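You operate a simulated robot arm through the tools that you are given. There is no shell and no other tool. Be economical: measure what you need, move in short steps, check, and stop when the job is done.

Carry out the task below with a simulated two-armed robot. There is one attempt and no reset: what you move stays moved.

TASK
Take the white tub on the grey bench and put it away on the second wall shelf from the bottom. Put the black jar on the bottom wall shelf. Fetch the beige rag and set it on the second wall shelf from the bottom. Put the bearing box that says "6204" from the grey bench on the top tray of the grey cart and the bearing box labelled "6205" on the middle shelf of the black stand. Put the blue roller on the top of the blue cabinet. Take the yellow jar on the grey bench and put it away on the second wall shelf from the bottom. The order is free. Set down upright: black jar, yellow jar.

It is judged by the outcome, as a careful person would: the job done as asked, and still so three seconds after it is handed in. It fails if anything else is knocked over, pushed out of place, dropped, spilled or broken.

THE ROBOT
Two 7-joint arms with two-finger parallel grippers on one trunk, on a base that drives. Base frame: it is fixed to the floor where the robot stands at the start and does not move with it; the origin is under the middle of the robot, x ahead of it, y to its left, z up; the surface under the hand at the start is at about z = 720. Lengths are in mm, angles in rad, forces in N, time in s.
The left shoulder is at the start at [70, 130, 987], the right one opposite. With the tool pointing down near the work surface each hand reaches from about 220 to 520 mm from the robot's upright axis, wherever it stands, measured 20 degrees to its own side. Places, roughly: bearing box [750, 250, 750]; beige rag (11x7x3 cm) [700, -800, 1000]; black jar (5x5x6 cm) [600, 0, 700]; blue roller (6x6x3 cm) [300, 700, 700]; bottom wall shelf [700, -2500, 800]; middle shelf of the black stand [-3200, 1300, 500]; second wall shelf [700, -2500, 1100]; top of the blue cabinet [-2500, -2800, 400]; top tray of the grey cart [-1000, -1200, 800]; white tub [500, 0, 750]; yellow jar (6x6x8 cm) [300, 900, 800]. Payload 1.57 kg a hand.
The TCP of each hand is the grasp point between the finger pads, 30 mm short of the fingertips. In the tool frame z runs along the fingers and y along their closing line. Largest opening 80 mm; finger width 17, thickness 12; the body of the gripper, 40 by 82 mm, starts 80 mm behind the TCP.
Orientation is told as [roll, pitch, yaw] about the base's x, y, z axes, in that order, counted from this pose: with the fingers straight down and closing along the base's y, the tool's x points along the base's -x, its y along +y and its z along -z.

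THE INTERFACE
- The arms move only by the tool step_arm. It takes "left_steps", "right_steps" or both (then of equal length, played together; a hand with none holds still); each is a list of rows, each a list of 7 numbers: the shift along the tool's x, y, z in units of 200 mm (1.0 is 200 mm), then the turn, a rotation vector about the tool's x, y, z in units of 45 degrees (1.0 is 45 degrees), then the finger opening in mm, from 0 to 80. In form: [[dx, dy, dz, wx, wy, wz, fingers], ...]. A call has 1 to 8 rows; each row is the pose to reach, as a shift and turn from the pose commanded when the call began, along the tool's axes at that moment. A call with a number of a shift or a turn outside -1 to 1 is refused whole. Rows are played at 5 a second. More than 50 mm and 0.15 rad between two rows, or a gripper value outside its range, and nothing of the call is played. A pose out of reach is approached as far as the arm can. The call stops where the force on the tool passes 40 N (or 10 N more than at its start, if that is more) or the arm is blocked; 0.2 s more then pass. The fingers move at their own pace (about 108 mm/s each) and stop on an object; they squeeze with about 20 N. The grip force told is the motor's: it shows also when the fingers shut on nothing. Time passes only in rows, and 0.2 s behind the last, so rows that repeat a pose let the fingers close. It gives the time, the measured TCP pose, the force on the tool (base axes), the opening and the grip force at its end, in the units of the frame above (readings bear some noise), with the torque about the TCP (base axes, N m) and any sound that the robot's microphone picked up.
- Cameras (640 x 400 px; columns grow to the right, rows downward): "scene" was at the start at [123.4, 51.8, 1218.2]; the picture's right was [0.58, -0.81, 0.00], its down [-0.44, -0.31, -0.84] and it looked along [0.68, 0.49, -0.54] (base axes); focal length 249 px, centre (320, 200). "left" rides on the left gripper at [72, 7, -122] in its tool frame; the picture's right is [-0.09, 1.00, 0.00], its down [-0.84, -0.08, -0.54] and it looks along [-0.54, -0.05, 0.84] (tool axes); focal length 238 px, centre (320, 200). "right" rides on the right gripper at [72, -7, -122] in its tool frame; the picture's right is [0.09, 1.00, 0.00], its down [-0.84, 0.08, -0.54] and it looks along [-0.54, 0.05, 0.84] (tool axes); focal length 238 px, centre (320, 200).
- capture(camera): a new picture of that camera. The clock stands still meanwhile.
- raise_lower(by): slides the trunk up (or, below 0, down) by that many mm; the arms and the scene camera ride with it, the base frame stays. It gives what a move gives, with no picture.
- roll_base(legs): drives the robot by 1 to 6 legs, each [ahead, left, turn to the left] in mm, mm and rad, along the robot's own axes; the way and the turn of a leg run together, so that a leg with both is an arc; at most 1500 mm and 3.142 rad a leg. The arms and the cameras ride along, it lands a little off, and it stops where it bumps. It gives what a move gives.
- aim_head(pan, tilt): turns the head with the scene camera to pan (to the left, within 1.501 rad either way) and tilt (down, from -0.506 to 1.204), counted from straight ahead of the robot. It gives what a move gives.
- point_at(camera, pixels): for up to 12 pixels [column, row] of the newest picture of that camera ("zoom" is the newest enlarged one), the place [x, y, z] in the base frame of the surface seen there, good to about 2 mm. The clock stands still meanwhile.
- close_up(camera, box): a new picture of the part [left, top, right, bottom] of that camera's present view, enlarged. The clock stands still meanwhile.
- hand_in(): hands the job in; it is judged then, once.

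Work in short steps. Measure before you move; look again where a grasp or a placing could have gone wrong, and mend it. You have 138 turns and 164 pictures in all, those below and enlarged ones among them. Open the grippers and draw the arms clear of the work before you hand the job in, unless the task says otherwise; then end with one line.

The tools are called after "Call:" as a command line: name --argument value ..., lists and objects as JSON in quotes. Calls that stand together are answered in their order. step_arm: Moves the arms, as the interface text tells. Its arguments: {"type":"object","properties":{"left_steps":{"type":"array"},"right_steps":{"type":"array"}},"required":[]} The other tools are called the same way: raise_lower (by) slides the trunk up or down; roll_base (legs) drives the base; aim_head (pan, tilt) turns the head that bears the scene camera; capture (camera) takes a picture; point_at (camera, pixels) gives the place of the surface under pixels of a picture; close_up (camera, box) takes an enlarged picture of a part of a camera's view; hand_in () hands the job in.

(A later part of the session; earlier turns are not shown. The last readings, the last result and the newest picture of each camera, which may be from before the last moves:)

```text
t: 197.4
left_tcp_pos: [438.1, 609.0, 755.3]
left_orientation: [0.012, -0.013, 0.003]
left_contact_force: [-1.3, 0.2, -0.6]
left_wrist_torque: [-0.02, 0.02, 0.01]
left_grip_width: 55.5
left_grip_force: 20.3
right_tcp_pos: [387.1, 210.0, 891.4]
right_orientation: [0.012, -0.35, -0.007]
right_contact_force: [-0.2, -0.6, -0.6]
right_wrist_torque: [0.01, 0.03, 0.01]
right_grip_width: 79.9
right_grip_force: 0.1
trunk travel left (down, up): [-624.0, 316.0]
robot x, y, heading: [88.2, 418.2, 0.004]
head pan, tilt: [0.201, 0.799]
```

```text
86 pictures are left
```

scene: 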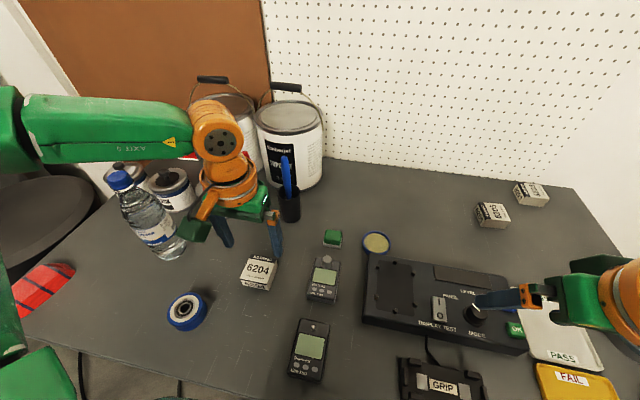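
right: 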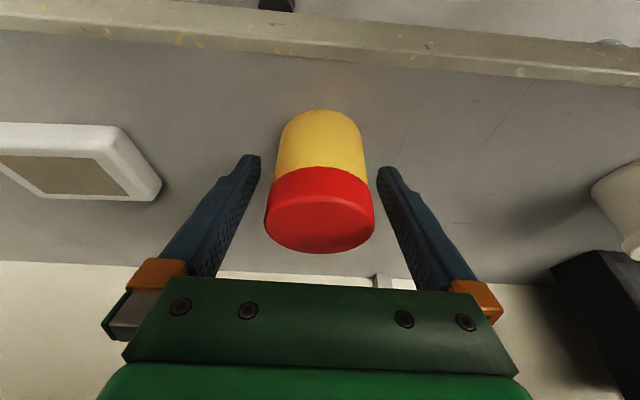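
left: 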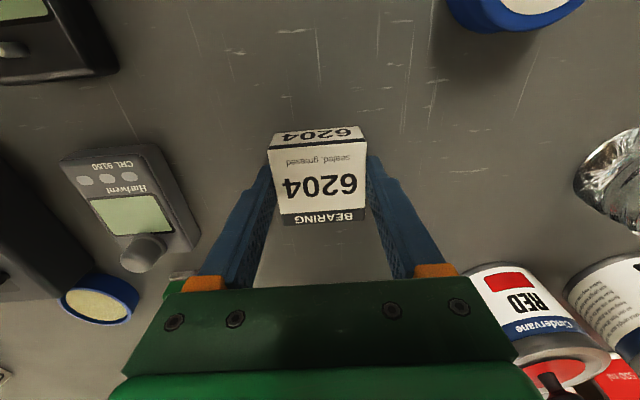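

Gripped (55.5 mm). I lift it 150 mm, then shift the base left so the right hand can take the blue roller.

Call:
step_arm --left_steps '[[0, 0, -0.2, 0, 0, 0, 30], [0, 0, -0.4, 0, 0, 0, 30], [0, 0, -0.6, 0, 0, 0, 30], [0, 0, -0.8, 0, 0, 0, 30]]' --right_steps '[[0, 0, 0, 0, 0.11, 0, 80], [0, 0, 0, 0, 0.22, 0, 80], [0, 0, 0, 0, 0.34, 0, 80], [0, 0, 0, 0, 0.44, 0, 80]]'

Call:
roll_base --legs '[[-75, 0, 0], [0, 485, 0]]'

Call:
capture --camera "right"

Call:
capture --camera "left"

```text
t: 198.4
left_tcp_pos: [434.6, 606.5, 915.7]
left_orientation: [0.015, -0.014, 0.002]
left_contact_force: [-0.7, -0.3, -0.8]
left_wrist_torque: [-0.02, -0.01, 0.0]
left_grip_width: 55.4
left_grip_force: 19.5
right_tcp_pos: [385.7, 208.8, 891.3]
right_orientation: [0.01, -0.005, -0.003]
right_contact_force: [1.0, -0.3, 0.5]
right_wrist_torque: [0.03, 0.0, -0.03]
right_grip_width: 80.1
right_grip_force: 0.0
trunk travel left (down, up): [-624.0, 316.0]
robot x, y, heading: [93.0, 419.0, 0.008]
head pan, tilt: [0.201, 0.799]
```

```text
t: 202.0
left_tcp_pos: [359.6, 1093.7, 915.4]
left_orientation: [0.015, -0.011, 0.001]
left_contact_force: [0.3, -0.1, -1.8]
left_wrist_torque: [-0.04, -0.02, 0.0]
left_grip_width: 55.6
left_grip_force: 20.0
right_tcp_pos: [310.1, 698.1, 892.5]
right_orientation: [0.011, -0.006, -0.003]
right_contact_force: [0.2, -0.1, 0.1]
right_wrist_torque: [-0.02, 0.01, -0.01]
right_grip_width: 80.0
right_grip_force: 0.2
trunk travel left (down, up): [-624.0, 316.0]
robot x, y, heading: [16.5, 908.6, 0.008]
head pan, tilt: [0.201, 0.799]
```

```text
85 pictures are left
```

right: 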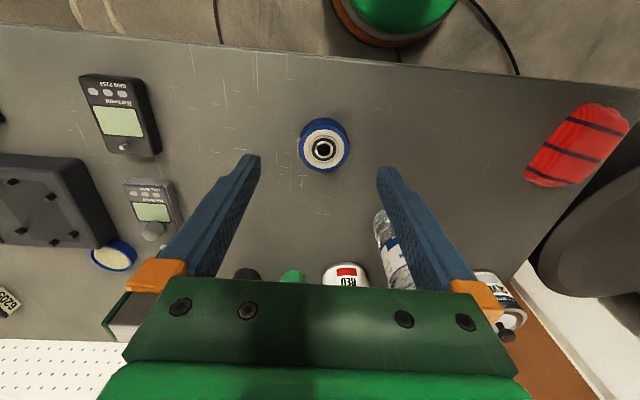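

```text
84 pictures are left
```

left: 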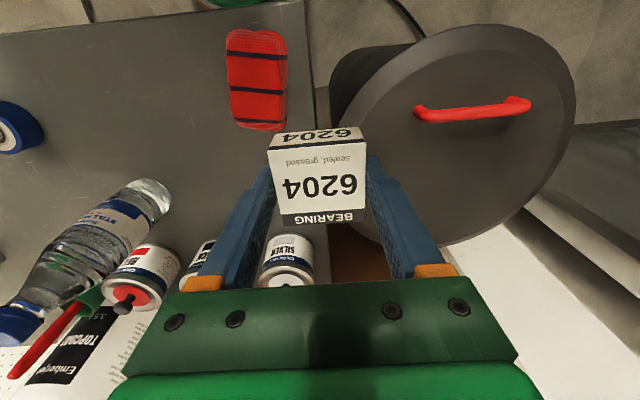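

The roller is at (324,146) in the right view; I measure its edges.

Call:
point_at --camera "right" --pixels '[[301, 148], [347, 148], [324, 124], [324, 170], [313, 150], [335, 140]]'

```text
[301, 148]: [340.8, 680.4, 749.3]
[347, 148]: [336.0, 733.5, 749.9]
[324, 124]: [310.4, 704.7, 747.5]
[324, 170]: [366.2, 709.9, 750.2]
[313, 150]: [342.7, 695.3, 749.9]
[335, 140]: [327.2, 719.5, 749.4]
```

Roller centre (339,707), top 750. I move over it and down to z≈800, then check.

Call:
step_arm --right_steps '[[-0.05, 0.015, 0.15, 0, 0, 0, 80], [-0.1, 0.03, 0.3, 0, 0, 0, 80], [-0.145, 0.045, 0.42, 0, 0, 0, 80], [-0.145, 0.045, 0.46, 0, 0, 0, 80]]'

Call:
capture --camera "right"

```text
t: 203.0
left_tcp_pos: [359.9, 1094.3, 914.9]
left_orientation: [0.014, -0.014, -0.001]
left_contact_force: [-0.2, -0.1, -1.5]
left_wrist_torque: [0.01, 0.02, 0.02]
left_grip_width: 55.2
left_grip_force: 19.8
right_tcp_pos: [339.5, 707.8, 801.9]
right_orientation: [0.012, -0.005, -0.003]
right_contact_force: [0.0, -0.5, 0.2]
right_wrist_torque: [0.0, -0.01, -0.01]
right_grip_width: 80.0
right_grip_force: 0.0
trunk travel left (down, up): [-624.0, 316.0]
robot x, y, heading: [13.3, 909.6, 0.001]
head pan, tilt: [0.201, 0.799]
```

```text
83 pictures are left
```

right: 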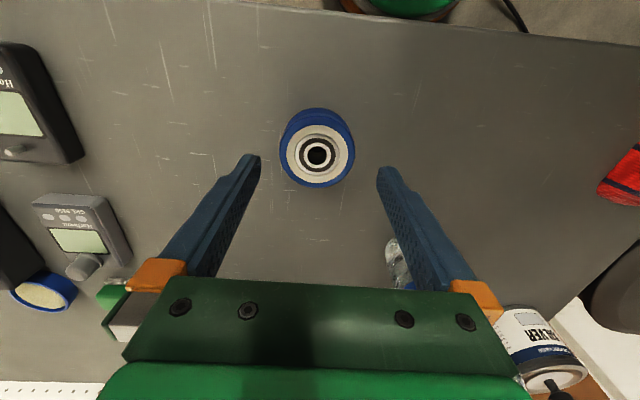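

Centred. I descend 48 mm and close.

Call:
step_arm --right_steps '[[0, -0.005, 0.14, 0, 0, 0, 80], [0, -0.005, 0.24, 0, 0, 0, 80], [0, -0.005, 0.24, 0, 0, 0, 80], [0, -0.005, 0.24, 0, 0, 0, 35], [0, -0.005, 0.24, 0, 0, 0, 35], [0, -0.005, 0.24, 0, 0, 0, 35]]'

Call:
capture --camera "right"

```text
t: 204.4
left_tcp_pos: [357.6, 1093.8, 914.5]
left_orientation: [0.015, -0.014, 0.002]
left_contact_force: [-0.6, 0.1, -2.1]
left_wrist_torque: [0.02, 0.01, 0.02]
left_grip_width: 55.4
left_grip_force: 20.2
right_tcp_pos: [341.5, 708.2, 752.8]
right_orientation: [0.012, -0.004, -0.004]
right_contact_force: [-0.3, -0.3, 1.4]
right_wrist_torque: [-0.04, -0.04, 0.0]
right_grip_width: 57.7
right_grip_force: 20.2
trunk travel left (down, up): [-624.0, 316.0]
robot x, y, heading: [15.9, 909.5, 0.001]
head pan, tilt: [0.201, 0.799]
```

```text
82 pictures are left
```

right: 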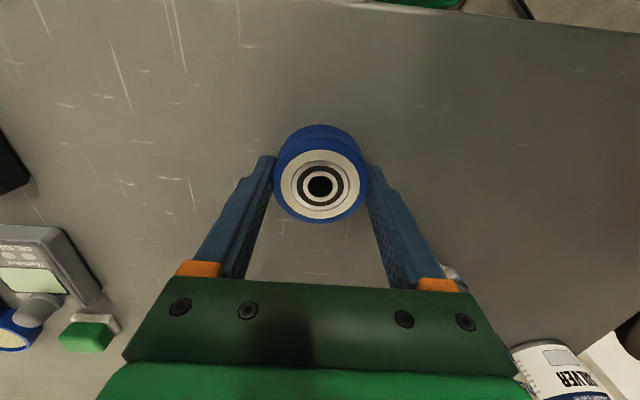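

Roller gripped (57.7 mm). I lift it, raise the trunk, back away, and turn round to face the cart.

Call:
step_arm --right_steps '[[0, 0, -0.2, 0, 0, 0, 35], [0, 0, -0.4, 0, 0, 0, 35], [0, 0, -0.6, 0, 0, 0, 35], [0, 0, -0.8, 0, 0, 0, 35]]'

Call:
raise_lower --by 150

Call:
roll_base --legs '[[-290, 0, 0], [0, -500, 0], [0, 0, 3.14]]'

Call:
aim_head --pan 0.6 --tilt 0.3

Call:
capture --camera "scene"

Call:
capture --camera "right"

```text
t: 205.4
left_tcp_pos: [358.9, 1095.6, 915.9]
left_orientation: [0.013, -0.013, 0.005]
left_contact_force: [0.0, 0.0, -1.4]
left_wrist_torque: [-0.01, 0.01, 0.01]
left_grip_width: 55.5
left_grip_force: 20.1
right_tcp_pos: [337.2, 703.6, 910.1]
right_orientation: [0.012, -0.003, -0.003]
right_contact_force: [-0.1, 0.7, -1.2]
right_wrist_torque: [-0.03, 0.01, 0.02]
right_grip_width: 57.5
right_grip_force: 19.3
trunk travel left (down, up): [-624.0, 316.0]
robot x, y, heading: [19.2, 908.1, -0.001]
head pan, tilt: [0.201, 0.799]
```

```text
t: 207.1
left_tcp_pos: [359.2, 1093.8, 1064.7]
left_orientation: [0.014, -0.014, 0.001]
left_contact_force: [-0.9, 0.6, -1.0]
left_wrist_torque: [0.02, 0.02, 0.01]
left_grip_width: 55.5
left_grip_force: 19.8
right_tcp_pos: [337.2, 702.7, 1059.6]
right_orientation: [0.011, -0.004, -0.002]
right_contact_force: [-0.8, -0.7, -1.0]
right_wrist_torque: [0.0, -0.01, 0.01]
right_grip_width: 57.8
right_grip_force: 20.5
trunk travel left (down, up): [-774.0, 166.0]
robot x, y, heading: [18.2, 904.9, 0.005]
head pan, tilt: [0.201, 0.799]
```

```text
t: 219.1
left_tcp_pos: [-604.2, 202.5, 1064.7]
left_orientation: [0.014, -0.013, -3.126]
left_contact_force: [-0.1, 0.3, -1.1]
left_wrist_torque: [-0.01, 0.01, -0.02]
left_grip_width: 55.4
left_grip_force: 20.0
right_tcp_pos: [-588.7, 592.8, 1060.1]
right_orientation: [0.013, -0.003, -3.133]
right_contact_force: [0.0, 0.4, -1.7]
right_wrist_torque: [0.02, -0.01, 0.0]
right_grip_width: 56.6
right_grip_force: 20.5
trunk travel left (down, up): [-774.0, 166.0]
robot x, y, heading: [-264.5, 394.0, -3.12]
head pan, tilt: [0.201, 0.799]
```

```text
t: 220.0
left_tcp_pos: [-604.5, 203.3, 1063.8]
left_orientation: [0.013, -0.013, -3.127]
left_contact_force: [0.2, 0.7, -1.5]
left_wrist_torque: [0.02, 0.0, 0.0]
left_grip_width: 55.2
left_grip_force: 20.0
right_tcp_pos: [-588.7, 593.9, 1060.6]
right_orientation: [0.013, -0.004, -3.133]
right_contact_force: [0.0, 0.0, -0.7]
right_wrist_torque: [-0.02, -0.02, 0.03]
right_grip_width: 56.7
right_grip_force: 20.1
trunk travel left (down, up): [-774.0, 166.0]
robot x, y, heading: [-265.8, 395.6, -3.123]
head pan, tilt: [0.6, 0.3]
```

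```text
81 pictures are left
```

scene: 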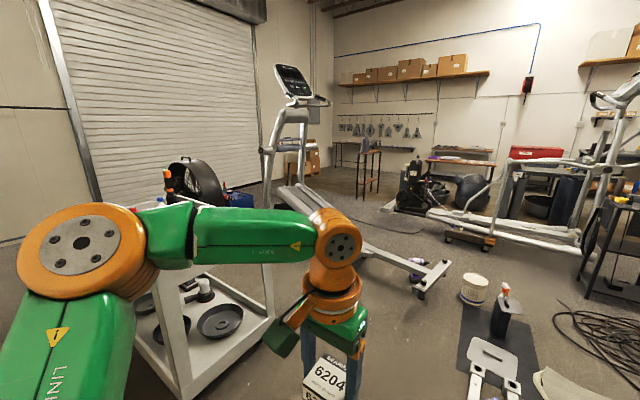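

```text
80 pictures are left
```

right: 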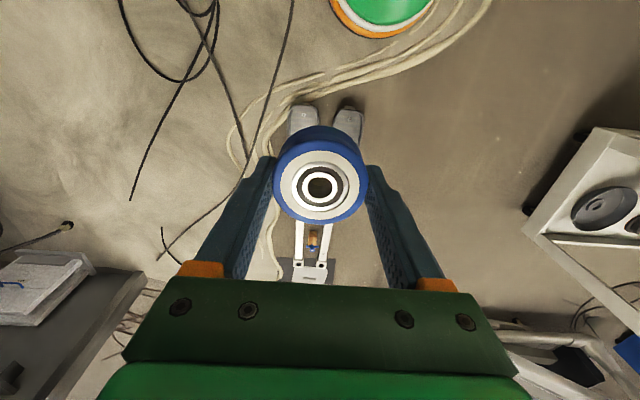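

I strafe left (towards -y) 1050 mm and look at the cart's top.

Call:
roll_base --legs '[[0, 1050, -0.02]]'

Call:
aim_head --pan 0.5 --tilt 0.6

Call:
capture --camera "scene"

```text
t: 225.4
left_tcp_pos: [-604.6, -831.0, 1065.3]
left_orientation: [0.014, -0.015, 3.13]
left_contact_force: [0.0, 0.0, -1.1]
left_wrist_torque: [0.01, 0.01, 0.0]
left_grip_width: 55.5
left_grip_force: 19.9
right_tcp_pos: [-579.6, -441.0, 1060.2]
right_orientation: [0.012, -0.003, 3.123]
right_contact_force: [-0.2, -0.9, -1.6]
right_wrist_torque: [0.01, 0.01, -0.01]
right_grip_width: 56.7
right_grip_force: 19.5
trunk travel left (down, up): [-774.0, 166.0]
robot x, y, heading: [-259.3, -652.4, 3.134]
head pan, tilt: [0.6, 0.3]
```

```text
t: 226.2
left_tcp_pos: [-606.7, -831.4, 1064.8]
left_orientation: [0.013, -0.013, 3.131]
left_contact_force: [-0.1, -0.5, -1.2]
left_wrist_torque: [-0.05, -0.01, 0.01]
left_grip_width: 55.5
left_grip_force: 20.4
right_tcp_pos: [-579.0, -441.5, 1060.2]
right_orientation: [0.011, -0.004, 3.125]
right_contact_force: [-0.9, 0.2, -1.4]
right_wrist_torque: [0.0, 0.01, 0.01]
right_grip_width: 56.6
right_grip_force: 20.5
trunk travel left (down, up): [-774.0, 166.0]
robot x, y, heading: [-259.9, -651.7, 3.136]
head pan, tilt: [0.499, 0.6]
```

```text
79 pictures are left
```

scene: 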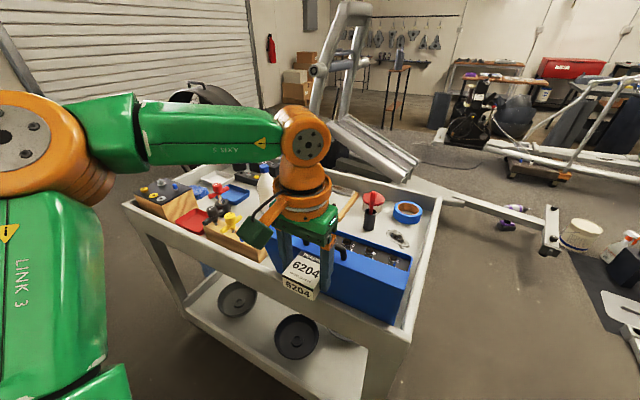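

I enlarge the cart top to find free space.

Call:
close_up --camera "scene" --box '[120, 140, 450, 330]'

Call:
point_at --camera "scene" --pixels '[[390, 225], [420, 235], [405, 212], [372, 220], [345, 235], [400, 285], [420, 270], [435, 205], [245, 175], [400, 262], [370, 200], [352, 195]]'

```text
1.94 times, centred on (285, 235) of scene
```

zoom: 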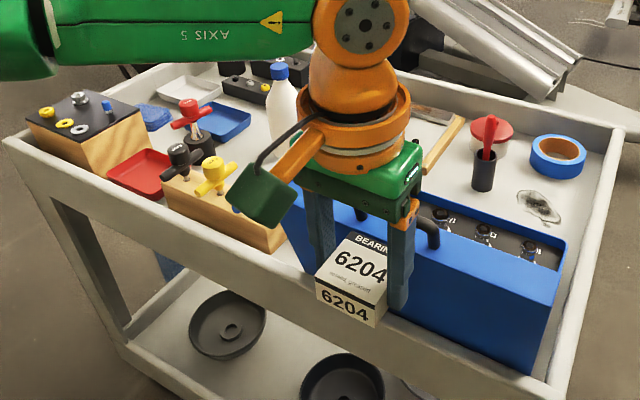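

```text
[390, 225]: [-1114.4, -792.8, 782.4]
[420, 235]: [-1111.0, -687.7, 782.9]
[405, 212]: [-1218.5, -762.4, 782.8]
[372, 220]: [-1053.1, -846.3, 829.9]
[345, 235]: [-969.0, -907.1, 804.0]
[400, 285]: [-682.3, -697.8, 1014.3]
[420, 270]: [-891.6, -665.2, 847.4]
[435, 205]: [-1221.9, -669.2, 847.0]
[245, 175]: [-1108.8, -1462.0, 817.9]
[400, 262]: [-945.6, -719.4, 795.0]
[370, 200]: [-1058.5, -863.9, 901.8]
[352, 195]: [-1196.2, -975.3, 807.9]
```

Tray floor is z≈782, rim 847. The near end (y≈-665) has free room by the tape/keys; I check the floor obstacles at that end of the cart.

Call:
point_at --camera "scene" --pixels '[[550, 250], [515, 218], [460, 200], [580, 238], [600, 300], [560, 300], [470, 300], [625, 310], [420, 185]]'

Call:
aim_head --pan -0.2 --tilt 0.6

Call:
capture --camera "scene"

```text
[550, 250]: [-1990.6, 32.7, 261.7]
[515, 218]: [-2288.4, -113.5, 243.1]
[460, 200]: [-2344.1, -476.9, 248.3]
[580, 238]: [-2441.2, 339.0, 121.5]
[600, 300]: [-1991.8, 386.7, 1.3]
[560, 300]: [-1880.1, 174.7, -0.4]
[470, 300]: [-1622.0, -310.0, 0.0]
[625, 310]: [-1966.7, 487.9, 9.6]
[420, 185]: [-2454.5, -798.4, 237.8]
```

```text
t: 227.2
left_tcp_pos: [-605.0, -832.3, 1064.0]
left_orientation: [0.015, -0.014, 3.132]
left_contact_force: [-0.3, -0.2, -1.6]
left_wrist_torque: [0.0, 0.03, -0.01]
left_grip_width: 55.6
left_grip_force: 20.0
right_tcp_pos: [-579.4, -443.1, 1060.0]
right_orientation: [0.01, -0.004, 3.124]
right_contact_force: [-0.6, 0.0, -0.6]
right_wrist_torque: [0.01, -0.01, 0.02]
right_grip_width: 56.7
right_grip_force: 20.1
trunk travel left (down, up): [-774.0, 166.0]
robot x, y, heading: [-262.3, -650.4, 3.134]
head pan, tilt: [-0.201, 0.6]
```

```text
77 pictures are left
```

scene: 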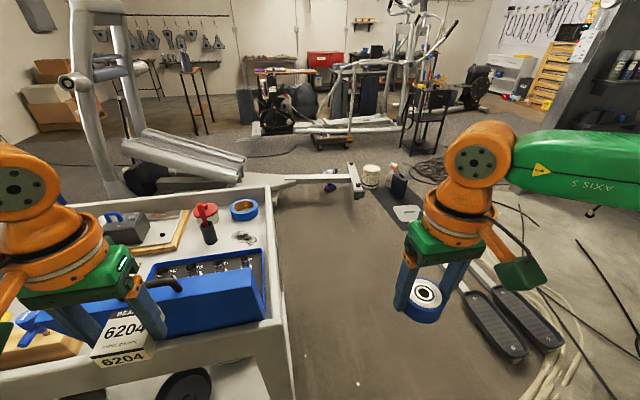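

I enlarge the near end of the tray and measure the footplates.

Call:
close_up --camera "scene" --box '[130, 180, 300, 300]'

Call:
point_at --camera "scene" --pixels '[[500, 350], [470, 295], [555, 345], [405, 212], [262, 235], [250, 220], [222, 225], [220, 245], [265, 262], [180, 255], [245, 238], [243, 209]]'

```text
3.33 times, centred on (215, 240) of scene
```

zoom: 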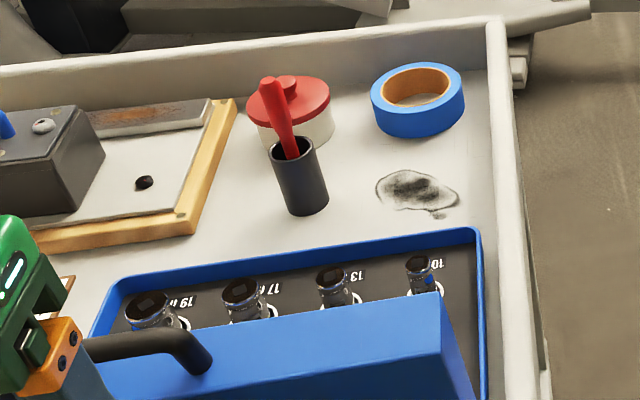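

```text
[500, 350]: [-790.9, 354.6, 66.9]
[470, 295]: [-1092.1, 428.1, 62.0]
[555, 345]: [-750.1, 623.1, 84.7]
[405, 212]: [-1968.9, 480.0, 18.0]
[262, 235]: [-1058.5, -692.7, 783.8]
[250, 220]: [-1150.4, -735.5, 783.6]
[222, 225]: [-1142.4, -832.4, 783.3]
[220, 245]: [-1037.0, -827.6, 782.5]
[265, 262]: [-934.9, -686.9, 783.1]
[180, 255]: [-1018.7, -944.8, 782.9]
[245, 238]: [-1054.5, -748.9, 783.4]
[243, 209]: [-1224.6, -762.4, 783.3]
```

I measure the free patches: between cup (330,200) and stain (377..460,190), the blue lip, tape and rim.

Call:
point_at --camera "zoom" --pixels '[[328, 205], [377, 190], [460, 198], [493, 190], [420, 233], [440, 138], [375, 130], [335, 150], [215, 215], [275, 200], [475, 230], [485, 80]]'

```text
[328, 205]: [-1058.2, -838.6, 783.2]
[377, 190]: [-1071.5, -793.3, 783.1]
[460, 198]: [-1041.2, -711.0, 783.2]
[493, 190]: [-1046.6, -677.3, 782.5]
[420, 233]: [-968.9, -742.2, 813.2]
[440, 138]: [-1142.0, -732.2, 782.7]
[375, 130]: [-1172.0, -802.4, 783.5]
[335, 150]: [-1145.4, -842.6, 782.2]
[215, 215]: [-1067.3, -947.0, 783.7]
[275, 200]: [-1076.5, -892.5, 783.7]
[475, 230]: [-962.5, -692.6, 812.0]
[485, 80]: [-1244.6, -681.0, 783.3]
```

The end bay (x -985…-1140, y -680…-835) is roomy apart from a flat stain. I drive round to the cart's +y end and face it.

Call:
roll_base --legs '[[0, -330, 0], [980, 0, 0], [0, 0, 1.575]]'

Call:
aim_head --pan 0.2 --tilt 0.9

Call:
capture --camera "scene"

```text
t: 238.1
left_tcp_pos: [-1059.1, -657.9, 1065.4]
left_orientation: [0.015, -0.014, -1.543]
left_contact_force: [-0.8, 0.0, -1.7]
left_wrist_torque: [0.0, -0.01, 0.03]
left_grip_width: 55.3
left_grip_force: 20.5
right_tcp_pos: [-1449.8, -646.8, 1060.8]
right_orientation: [0.012, -0.004, -1.549]
right_contact_force: [-0.9, -0.8, -1.1]
right_wrist_torque: [-0.01, 0.02, 0.03]
right_grip_width: 56.2
right_grip_force: 19.6
trunk travel left (down, up): [-774.0, 166.0]
robot x, y, heading: [-1256.8, -318.9, -1.541]
head pan, tilt: [-0.201, 0.6]
```

```text
t: 238.9
left_tcp_pos: [-1059.2, -657.6, 1064.7]
left_orientation: [0.014, -0.013, -1.541]
left_contact_force: [-0.1, -0.3, -1.4]
left_wrist_torque: [0.0, -0.02, -0.02]
left_grip_width: 55.6
left_grip_force: 19.9
right_tcp_pos: [-1449.3, -646.7, 1059.6]
right_orientation: [0.012, -0.005, -1.548]
right_contact_force: [0.4, -1.3, -0.4]
right_wrist_torque: [0.0, -0.01, 0.03]
right_grip_width: 56.4
right_grip_force: 19.5
trunk travel left (down, up): [-774.0, 166.0]
robot x, y, heading: [-1253.4, -320.3, -1.543]
head pan, tilt: [0.201, 0.901]
```

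```text
75 pictures are left
```

scene: 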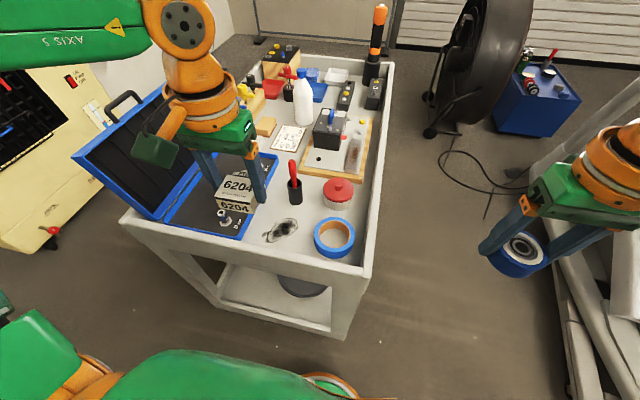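

I enlarge the end bay.

Call:
close_up --camera "scene" --box '[220, 150, 380, 270]'

Call:
point_at --camera "zoom" --pixels '[[170, 350], [205, 310], [315, 310], [290, 270], [250, 340], [350, 340], [280, 210], [400, 215], [520, 340], [345, 250], [220, 250], [150, 372]]'

```text
3.33 times, centred on (300, 210) of scene
```

zoom: 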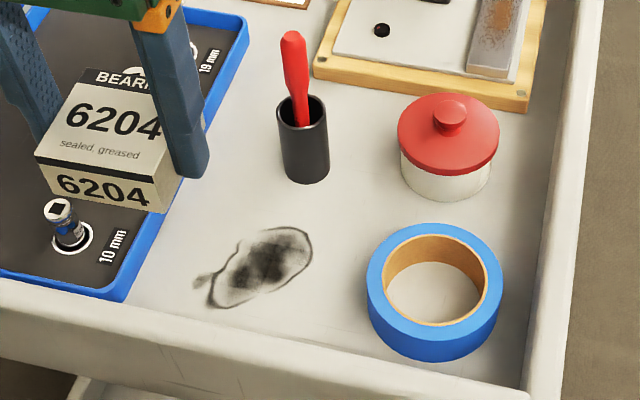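

```text
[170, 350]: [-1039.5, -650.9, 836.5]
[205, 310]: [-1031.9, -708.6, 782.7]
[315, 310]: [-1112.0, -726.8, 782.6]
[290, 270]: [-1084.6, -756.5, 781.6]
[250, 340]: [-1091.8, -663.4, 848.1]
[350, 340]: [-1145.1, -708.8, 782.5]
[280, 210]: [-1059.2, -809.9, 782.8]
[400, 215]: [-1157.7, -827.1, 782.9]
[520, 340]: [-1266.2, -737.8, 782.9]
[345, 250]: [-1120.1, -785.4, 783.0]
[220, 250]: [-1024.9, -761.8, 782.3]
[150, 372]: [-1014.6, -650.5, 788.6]
```

I choose the open middle of the bay, centre (-1068,-752). I drive 95 mm ahead so the box hangs above it.

Call:
roll_base --legs '[[95, 8, -0.025]]'

Call:
capture --camera "left"

```text
t: 240.1
left_tcp_pos: [-1057.9, -752.4, 1065.1]
left_orientation: [0.014, -0.017, -1.57]
left_contact_force: [0.0, 0.8, -1.4]
left_wrist_torque: [-0.02, -0.03, -0.03]
left_grip_width: 55.7
left_grip_force: 20.0
right_tcp_pos: [-1449.6, -731.4, 1061.3]
right_orientation: [0.012, -0.005, -1.576]
right_contact_force: [-0.1, 0.9, -0.9]
right_wrist_torque: [0.0, 0.01, -0.01]
right_grip_width: 56.5
right_grip_force: 20.1
trunk travel left (down, up): [-774.0, 166.0]
robot x, y, heading: [-1242.4, -408.7, -1.565]
head pan, tilt: [0.201, 0.901]
```

```text
73 pictures are left
```

left: 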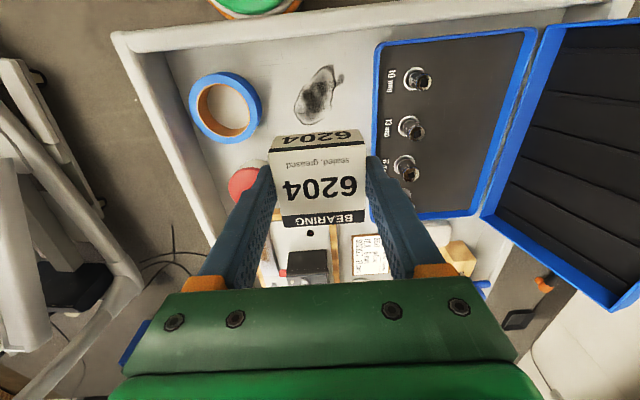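

I shift 8 mm and lower the trunk 190 mm, then check.

Call:
raise_lower --by -190

Call:
step_arm --left_steps '[[0, -0.04, 0.05, 0, 0, 0, 30], [0, -0.04, 0.1, 0, 0, 0, 30], [0, -0.04, 0.15, 0, 0, 0, 30]]'

Call:
capture --camera "left"

Call:
capture --camera "scene"

```text
t: 242.1
left_tcp_pos: [-1059.2, -756.1, 875.3]
left_orientation: [0.012, -0.012, -1.57]
left_contact_force: [0.0, -0.7, -1.4]
left_wrist_torque: [-0.03, 0.0, -0.02]
left_grip_width: 55.4
left_grip_force: 20.4
right_tcp_pos: [-1449.2, -735.3, 869.1]
right_orientation: [0.011, -0.003, -1.576]
right_contact_force: [0.4, -0.5, -1.2]
right_wrist_torque: [0.02, -0.02, -0.02]
right_grip_width: 56.3
right_grip_force: 20.5
trunk travel left (down, up): [-584.0, 356.0]
robot x, y, heading: [-1242.7, -418.0, -1.568]
head pan, tilt: [0.201, 0.901]
```

```text
t: 242.9
left_tcp_pos: [-1066.2, -757.0, 843.4]
left_orientation: [0.013, -0.014, -1.567]
left_contact_force: [-0.4, -0.5, -2.0]
left_wrist_torque: [0.0, 0.01, -0.02]
left_grip_width: 55.5
left_grip_force: 20.3
right_tcp_pos: [-1449.0, -734.9, 869.5]
right_orientation: [0.013, -0.003, -1.575]
right_contact_force: [0.4, 0.6, -1.4]
right_wrist_torque: [0.01, -0.02, 0.03]
right_grip_width: 56.7
right_grip_force: 20.2
trunk travel left (down, up): [-584.0, 356.0]
robot x, y, heading: [-1244.4, -412.2, -1.571]
head pan, tilt: [0.201, 0.901]
```

```text
72 pictures are left
```

left: 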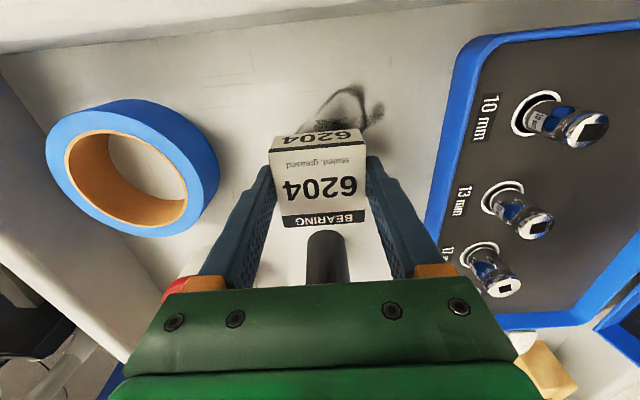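

```text
71 pictures are left
```

scene: 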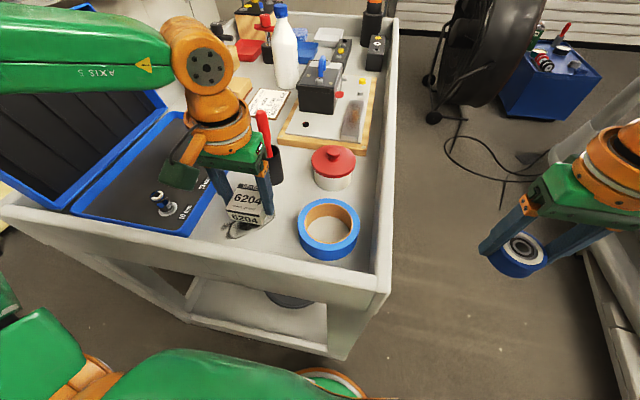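

Clear of tape, cup and sockets. I lower 24.5 mm and open.

Call:
step_arm --left_steps '[[0, 0, 0.06, 0, 0, 0, 30], [0, 0, 0.11, 0, 0, 0, 30], [0, 0, 0.122, 0, 0, 0, 30], [0, 0, 0.122, 0, 0, 0, 30], [0, 0, 0.122, 0, 0, 0, 74], [0, 0, 0.122, 0, 0, 0, 74]]'

Call:
capture --camera "left"

```text
t: 244.3
left_tcp_pos: [-1067.0, -757.5, 821.6]
left_orientation: [0.014, -0.013, -1.569]
left_contact_force: [0.2, -0.4, 0.1]
left_wrist_torque: [-0.01, -0.01, -0.03]
left_grip_width: 73.9
left_grip_force: 0.0
right_tcp_pos: [-1448.3, -736.1, 870.2]
right_orientation: [0.014, -0.003, -1.576]
right_contact_force: [-0.1, -0.6, -1.3]
right_wrist_torque: [-0.04, 0.03, 0.01]
right_grip_width: 56.5
right_grip_force: 19.7
trunk travel left (down, up): [-584.0, 356.0]
robot x, y, heading: [-1242.8, -416.9, -1.568]
head pan, tilt: [0.201, 0.901]
```

```text
70 pictures are left
```

left: 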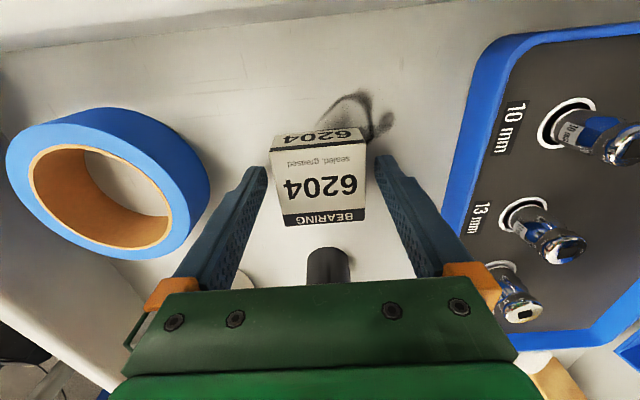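

6204 rests on the tray. I lift the hand straight up, back off, and look towards the cabinet.

Call:
step_arm --left_steps '[[0, 0, -0.2, 0, 0, 0, 74], [0, 0, -0.4, 0, 0, 0, 74], [0, 0, -0.6, 0, 0, 0, 74], [0, 0, -0.8, 0, 0, 0, 74]]'

Call:
roll_base --legs '[[-150, 0, 0]]'

Call:
aim_head --pan -0.45 --tilt 0.35

Call:
capture --camera "scene"

```text
t: 245.3
left_tcp_pos: [-1068.3, -753.5, 980.4]
left_orientation: [0.012, -0.014, -1.568]
left_contact_force: [-0.1, 0.2, -0.4]
left_wrist_torque: [-0.01, 0.01, -0.02]
left_grip_width: 73.9
left_grip_force: 0.0
right_tcp_pos: [-1449.4, -735.7, 870.0]
right_orientation: [0.011, -0.005, -1.577]
right_contact_force: [0.2, -0.3, -1.3]
right_wrist_torque: [0.01, -0.03, 0.01]
right_grip_width: 56.7
right_grip_force: 20.2
trunk travel left (down, up): [-584.0, 356.0]
robot x, y, heading: [-1246.1, -415.8, -1.564]
head pan, tilt: [0.201, 0.901]
```

```text
t: 246.7
left_tcp_pos: [-1068.2, -608.2, 980.8]
left_orientation: [0.013, -0.013, -1.565]
left_contact_force: [0.4, 0.4, -0.2]
left_wrist_torque: [-0.01, 0.02, 0.02]
left_grip_width: 74.1
left_grip_force: 0.1
right_tcp_pos: [-1448.1, -590.5, 871.2]
right_orientation: [0.012, -0.003, -1.574]
right_contact_force: [-0.1, 0.1, -1.2]
right_wrist_torque: [0.0, -0.01, 0.01]
right_grip_width: 56.5
right_grip_force: 19.6
trunk travel left (down, up): [-584.0, 356.0]
robot x, y, heading: [-1241.5, -267.3, -1.566]
head pan, tilt: [0.201, 0.901]
```

```text
t: 247.7
left_tcp_pos: [-1067.2, -608.1, 981.8]
left_orientation: [0.012, -0.015, -1.567]
left_contact_force: [0.0, -0.8, 1.0]
left_wrist_torque: [-0.02, 0.0, -0.02]
left_grip_width: 73.7
left_grip_force: 0.0
right_tcp_pos: [-1450.7, -590.9, 869.6]
right_orientation: [0.012, -0.004, -1.575]
right_contact_force: [0.1, -0.1, -1.7]
right_wrist_torque: [0.01, 0.02, -0.02]
right_grip_width: 56.7
right_grip_force: 20.3
trunk travel left (down, up): [-584.0, 356.0]
robot x, y, heading: [-1243.2, -268.0, -1.564]
head pan, tilt: [-0.45, 0.351]
```

```text
69 pictures are left
```

scene: 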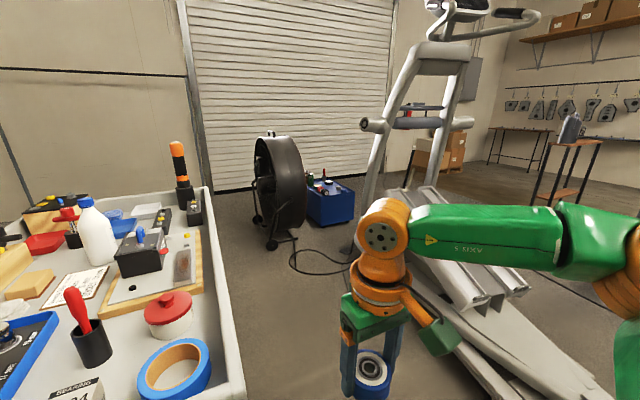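

Blue cabinet at (330,200), beside a fan. I measure it, the fan, the treadmill base and the passage.

Call:
point_at --camera "scene" --pixels '[[325, 185], [345, 187], [312, 195], [352, 195], [330, 222], [275, 245], [300, 225], [350, 250], [225, 205], [400, 295], [440, 300], [375, 185]]'

Call:
close_up --camera "scene" --box '[240, 130, 400, 290]'

```text
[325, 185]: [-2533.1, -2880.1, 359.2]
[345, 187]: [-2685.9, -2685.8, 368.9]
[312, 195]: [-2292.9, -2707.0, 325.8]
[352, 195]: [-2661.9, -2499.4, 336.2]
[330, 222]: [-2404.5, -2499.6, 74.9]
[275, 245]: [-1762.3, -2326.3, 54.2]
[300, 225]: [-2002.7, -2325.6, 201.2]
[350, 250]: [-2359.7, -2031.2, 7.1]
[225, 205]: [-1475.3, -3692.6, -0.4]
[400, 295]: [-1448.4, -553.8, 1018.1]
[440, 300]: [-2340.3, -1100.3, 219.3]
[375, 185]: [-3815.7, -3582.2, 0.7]
```

```text
2.50 times, centred on (320, 210) of scene
```

zoom: 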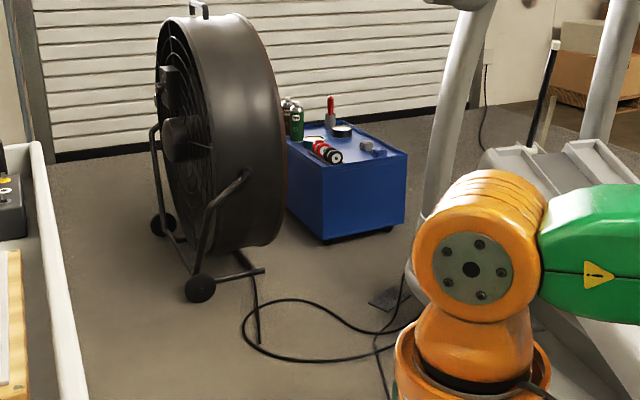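

I measure the treadmill's uprights and rails to plan the passage.

Call:
point_at --camera "scene" --pixels '[[372, 150], [380, 126], [405, 60], [460, 130], [470, 90], [425, 195], [500, 285], [470, 330], [540, 385], [415, 120], [500, 20], [430, 200]]'

```text
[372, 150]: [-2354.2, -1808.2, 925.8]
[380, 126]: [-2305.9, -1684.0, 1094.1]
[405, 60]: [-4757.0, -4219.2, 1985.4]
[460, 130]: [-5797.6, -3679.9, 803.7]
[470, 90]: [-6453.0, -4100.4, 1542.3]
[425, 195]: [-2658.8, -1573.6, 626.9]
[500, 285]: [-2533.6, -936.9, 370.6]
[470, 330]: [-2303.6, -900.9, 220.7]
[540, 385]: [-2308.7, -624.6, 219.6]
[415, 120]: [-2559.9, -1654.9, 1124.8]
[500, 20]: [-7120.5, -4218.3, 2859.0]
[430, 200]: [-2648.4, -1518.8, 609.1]
```

I drive to the open floor at about (-1780,-1250) for a better look at the cabinet surroundings.

Call:
roll_base --legs '[[0, -530, 0], [900, 0, 0]]'

Call:
aim_head --pan -0.45 --tilt 0.45

Call:
capture --camera "scene"

```text
t: 255.1
left_tcp_pos: [-1574.3, -1509.5, 980.2]
left_orientation: [0.013, -0.014, -1.553]
left_contact_force: [0.3, 0.6, 0.5]
left_wrist_torque: [-0.01, 0.0, -0.02]
left_grip_width: 74.1
left_grip_force: 0.0
right_tcp_pos: [-1955.5, -1497.7, 869.8]
right_orientation: [0.012, -0.006, -1.559]
right_contact_force: [0.1, -0.1, -2.1]
right_wrist_torque: [0.01, 0.01, 0.04]
right_grip_width: 56.4
right_grip_force: 19.4
trunk travel left (down, up): [-584.0, 356.0]
robot x, y, heading: [-1752.2, -1171.3, -1.553]
head pan, tilt: [-0.45, 0.351]
```

```text
t: 255.8
left_tcp_pos: [-1574.7, -1508.1, 981.7]
left_orientation: [0.012, -0.014, -1.553]
left_contact_force: [0.9, 0.1, 0.1]
left_wrist_torque: [0.02, -0.03, 0.0]
left_grip_width: 73.8
left_grip_force: 0.1
right_tcp_pos: [-1954.8, -1496.9, 870.3]
right_orientation: [0.013, -0.004, -1.559]
right_contact_force: [-0.9, 0.1, -1.6]
right_wrist_torque: [0.01, 0.02, -0.01]
right_grip_width: 56.2
right_grip_force: 20.5
trunk travel left (down, up): [-584.0, 356.0]
robot x, y, heading: [-1751.9, -1172.0, -1.552]
head pan, tilt: [-0.45, 0.45]
```

```text
67 pictures are left
```

scene: 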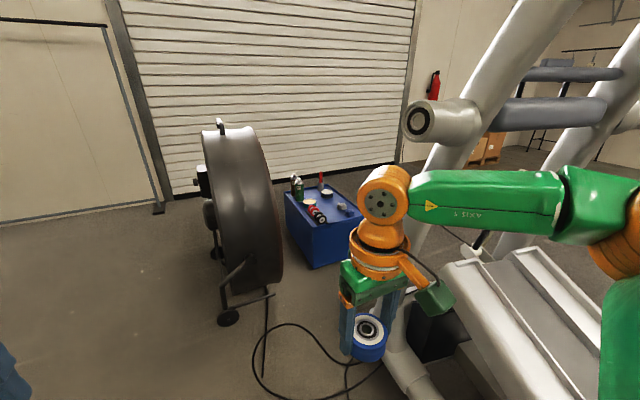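

I enlarge the cabinet's top and measure it plus fan extents.

Call:
close_up --camera "scene" --box '[190, 150, 410, 290]'

Call:
point_at --camera "scene" --pixels '[[290, 195], [315, 228], [360, 208], [340, 190], [345, 215], [280, 265], [270, 150], [222, 122], [272, 293], [225, 318], [400, 375], [425, 300]]'

```text
2.86 times, centred on (300, 220) of scene
```

zoom: 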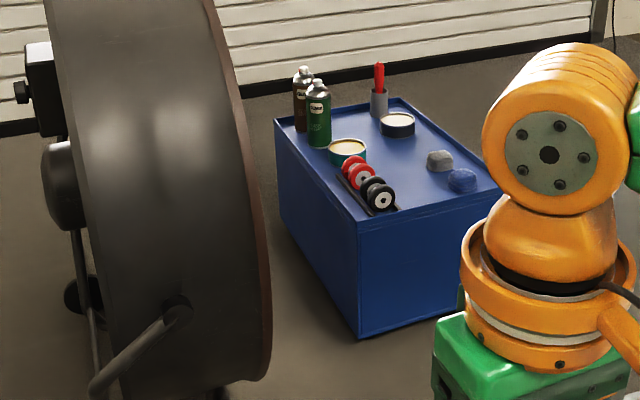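

```text
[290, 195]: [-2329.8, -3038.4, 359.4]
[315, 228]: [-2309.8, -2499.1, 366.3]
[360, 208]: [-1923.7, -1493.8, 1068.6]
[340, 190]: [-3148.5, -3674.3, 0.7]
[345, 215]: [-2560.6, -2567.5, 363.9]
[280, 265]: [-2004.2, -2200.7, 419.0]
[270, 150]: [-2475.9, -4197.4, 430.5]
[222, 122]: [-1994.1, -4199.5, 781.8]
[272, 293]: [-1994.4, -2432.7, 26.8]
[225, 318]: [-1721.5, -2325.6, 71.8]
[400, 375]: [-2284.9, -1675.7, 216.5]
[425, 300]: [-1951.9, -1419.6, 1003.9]
```

I map the free patches on the cabinet top from the enlarged view.

Call:
point_at --camera "zoom" --pixels '[[412, 150], [425, 205], [455, 150], [490, 188], [400, 100], [440, 168], [462, 190], [400, 205], [410, 125], [380, 115], [280, 125], [365, 215]]'

```text
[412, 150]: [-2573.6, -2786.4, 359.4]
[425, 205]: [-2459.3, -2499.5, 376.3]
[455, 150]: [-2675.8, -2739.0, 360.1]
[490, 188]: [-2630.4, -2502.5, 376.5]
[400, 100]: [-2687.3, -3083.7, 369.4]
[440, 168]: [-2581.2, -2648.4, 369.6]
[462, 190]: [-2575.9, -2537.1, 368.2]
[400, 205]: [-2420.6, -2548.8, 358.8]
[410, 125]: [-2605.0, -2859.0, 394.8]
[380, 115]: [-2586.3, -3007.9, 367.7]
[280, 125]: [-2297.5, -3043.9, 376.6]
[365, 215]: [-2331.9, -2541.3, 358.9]
```

Free patch on the cabinet top: about (-2610,-2750), best reached from its -x side. I raise the trunk and drive round the fan's +x side.

Call:
raise_lower --by 150

Call:
roll_base --legs '[[480, 0, 0], [500, 400, 0], [1370, 0, 0]]'

Call:
aim_head --pan -1.2 --tilt 0.4

Call:
capture --camera "scene"

```text
t: 257.5
left_tcp_pos: [-1574.5, -1509.5, 1130.9]
left_orientation: [0.014, -0.015, -1.554]
left_contact_force: [0.1, 0.4, -0.6]
left_wrist_torque: [-0.02, 0.0, -0.01]
left_grip_width: 73.9
left_grip_force: 0.0
right_tcp_pos: [-1956.2, -1497.6, 1019.6]
right_orientation: [0.013, -0.003, -1.559]
right_contact_force: [0.0, 0.3, -2.6]
right_wrist_torque: [0.0, 0.01, 0.0]
right_grip_width: 56.5
right_grip_force: 19.9
trunk travel left (down, up): [-734.0, 206.0]
robot x, y, heading: [-1754.1, -1171.1, -1.551]
head pan, tilt: [-0.45, 0.45]
```

```text
t: 270.0
left_tcp_pos: [-1166.7, -3857.5, 1130.6]
left_orientation: [0.011, -0.015, -1.576]
left_contact_force: [0.0, -0.4, -0.6]
left_wrist_torque: [-0.01, 0.0, 0.0]
left_grip_width: 74.1
left_grip_force: 0.1
right_tcp_pos: [-1546.1, -3837.1, 1019.9]
right_orientation: [0.013, -0.006, -1.581]
right_contact_force: [0.2, 0.0, -1.2]
right_wrist_torque: [0.03, 0.0, -0.01]
right_grip_width: 56.4
right_grip_force: 20.1
trunk travel left (down, up): [-734.0, 206.0]
robot x, y, heading: [-1339.5, -3518.9, -1.573]
head pan, tilt: [-0.45, 0.45]
```

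```text
t: 271.1
left_tcp_pos: [-1164.7, -3856.9, 1130.7]
left_orientation: [0.012, -0.016, -1.574]
left_contact_force: [0.5, -0.3, 0.3]
left_wrist_torque: [-0.01, 0.02, -0.03]
left_grip_width: 73.9
left_grip_force: 0.1
right_tcp_pos: [-1545.4, -3837.3, 1020.1]
right_orientation: [0.013, -0.004, -1.581]
right_contact_force: [-0.4, -1.2, -2.1]
right_wrist_torque: [0.03, 0.01, -0.04]
right_grip_width: 56.5
right_grip_force: 20.5
trunk travel left (down, up): [-734.0, 206.0]
robot x, y, heading: [-1342.0, -3515.9, -1.572]
head pan, tilt: [-1.201, 0.4]
```

```text
65 pictures are left
```

scene: 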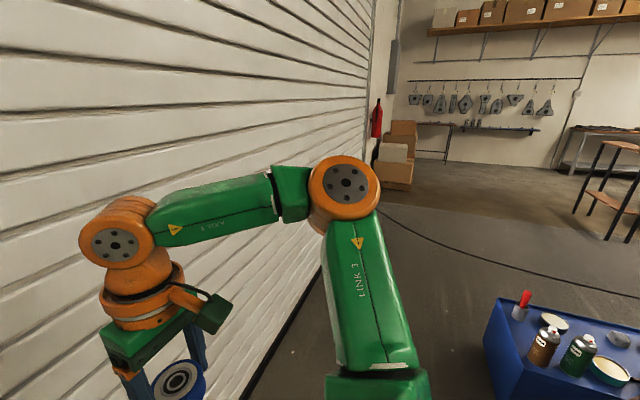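

Floor behind the cabinet is clear. I strafe along it to x≈-2950 and turn to heading 0.

Call:
roll_base --legs '[[0, -810, 0], [0, -805, 0], [0, 0, 1.573]]'

Call:
aim_head --pan 0.6 --tilt 0.6

Call:
capture --camera "scene"

```text
t: 283.2
left_tcp_pos: [-2613.1, -3341.2, 1130.6]
left_orientation: [0.014, -0.016, 0.019]
left_contact_force: [0.2, -0.4, -0.5]
left_wrist_torque: [0.01, -0.03, 0.03]
left_grip_width: 74.0
left_grip_force: 0.0
right_tcp_pos: [-2623.8, -3722.2, 1020.6]
right_orientation: [0.009, -0.004, 0.014]
right_contact_force: [0.1, -0.9, -0.7]
right_wrist_torque: [0.0, -0.02, 0.01]
right_grip_width: 56.5
right_grip_force: 20.0
trunk travel left (down, up): [-734.0, 206.0]
robot x, y, heading: [-2948.1, -3524.4, 0.017]
head pan, tilt: [-1.201, 0.4]
```

```text
t: 285.0
left_tcp_pos: [-2613.7, -3341.3, 1132.0]
left_orientation: [0.012, -0.016, 0.018]
left_contact_force: [0.3, 0.3, 0.1]
left_wrist_torque: [0.02, -0.01, 0.01]
left_grip_width: 73.8
left_grip_force: 0.0
right_tcp_pos: [-2623.3, -3723.9, 1020.4]
right_orientation: [0.013, -0.003, 0.016]
right_contact_force: [1.0, 0.6, -1.5]
right_wrist_torque: [-0.01, 0.03, 0.02]
right_grip_width: 56.4
right_grip_force: 20.1
trunk travel left (down, up): [-734.0, 206.0]
robot x, y, heading: [-2947.1, -3522.1, 0.019]
head pan, tilt: [0.6, 0.6]
```

```text
64 pictures are left
```

scene: 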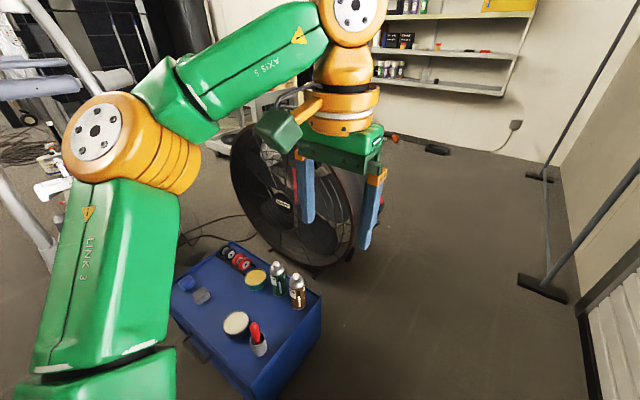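

I strafe left (+y) 960 mm so the right hand stands over the cabinet.

Call:
roll_base --legs '[[0, 960, -0.019]]'

Call:
aim_head --pan -0.3 --tilt 1.0

Call:
capture --camera "scene"

Call:
capture --camera "right"

```text
t: 289.9
left_tcp_pos: [-2608.2, -2400.4, 1130.1]
left_orientation: [0.014, -0.014, -0.018]
left_contact_force: [0.1, 0.7, -0.4]
left_wrist_torque: [0.0, -0.04, 0.01]
left_grip_width: 74.1
left_grip_force: 0.0
right_tcp_pos: [-2634.2, -2778.9, 1020.0]
right_orientation: [0.011, -0.001, -0.024]
right_contact_force: [-0.8, -0.2, -1.0]
right_wrist_torque: [0.0, -0.02, 0.0]
right_grip_width: 56.3
right_grip_force: 20.3
trunk travel left (down, up): [-734.0, 206.0]
robot x, y, heading: [-2954.9, -2568.8, -0.016]
head pan, tilt: [0.6, 0.6]
```

```text
t: 291.1
left_tcp_pos: [-2609.4, -2396.5, 1130.4]
left_orientation: [0.011, -0.016, -0.017]
left_contact_force: [1.0, 0.6, 0.5]
left_wrist_torque: [0.02, -0.01, 0.0]
left_grip_width: 74.0
left_grip_force: 0.0
right_tcp_pos: [-2634.1, -2778.5, 1019.4]
right_orientation: [0.012, -0.005, -0.025]
right_contact_force: [-0.2, 0.0, -0.8]
right_wrist_torque: [0.0, -0.01, 0.0]
right_grip_width: 56.3
right_grip_force: 20.2
trunk travel left (down, up): [-734.0, 206.0]
robot x, y, heading: [-2946.9, -2567.5, -0.018]
head pan, tilt: [-0.3, 1.0]
```

```text
63 pictures are left
```

scene: 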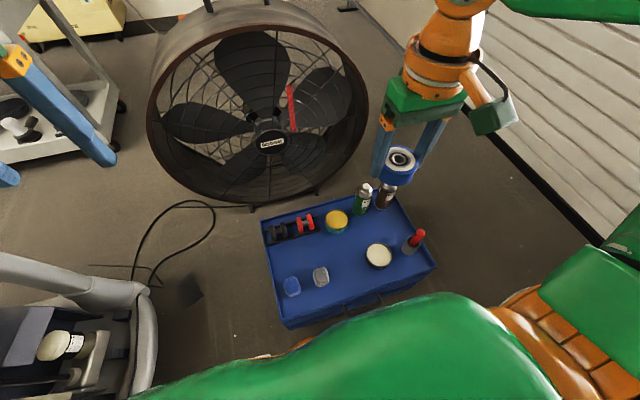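

```text
62 pictures are left
```

right: 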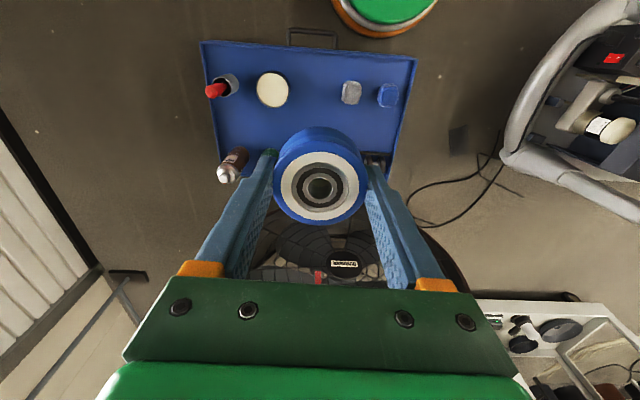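

From here a free patch lies between tin (379,256), grey lump (320,276) and yellow tin (337,221). I measure.

Call:
point_at --camera "scene" --pixels '[[345, 260], [364, 258], [330, 274], [337, 236], [320, 285], [345, 285], [350, 250], [305, 236], [320, 250], [379, 250], [325, 228], [391, 243]]'

Call:
close_up --camera "scene" --box '[250, 170, 450, 330]'

```text
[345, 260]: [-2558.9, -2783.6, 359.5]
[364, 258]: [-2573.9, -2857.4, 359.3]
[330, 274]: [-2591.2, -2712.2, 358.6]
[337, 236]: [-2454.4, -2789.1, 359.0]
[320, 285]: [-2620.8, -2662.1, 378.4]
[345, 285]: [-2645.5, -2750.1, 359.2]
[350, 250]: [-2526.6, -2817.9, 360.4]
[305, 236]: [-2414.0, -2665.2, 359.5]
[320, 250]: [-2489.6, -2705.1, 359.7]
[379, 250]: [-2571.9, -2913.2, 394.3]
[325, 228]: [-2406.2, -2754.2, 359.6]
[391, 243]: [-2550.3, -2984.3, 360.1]
```

```text
2.50 times, centred on (350, 250) of scene
```

zoom: 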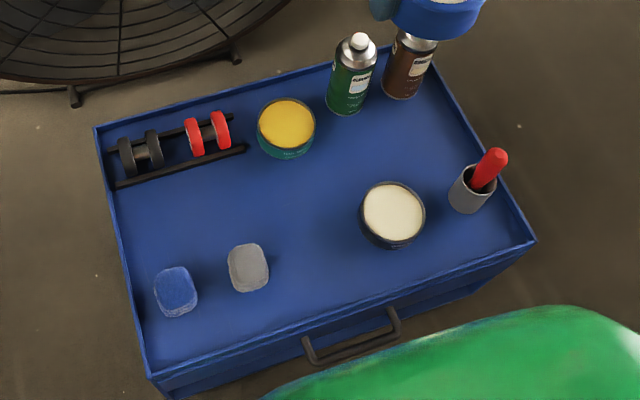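

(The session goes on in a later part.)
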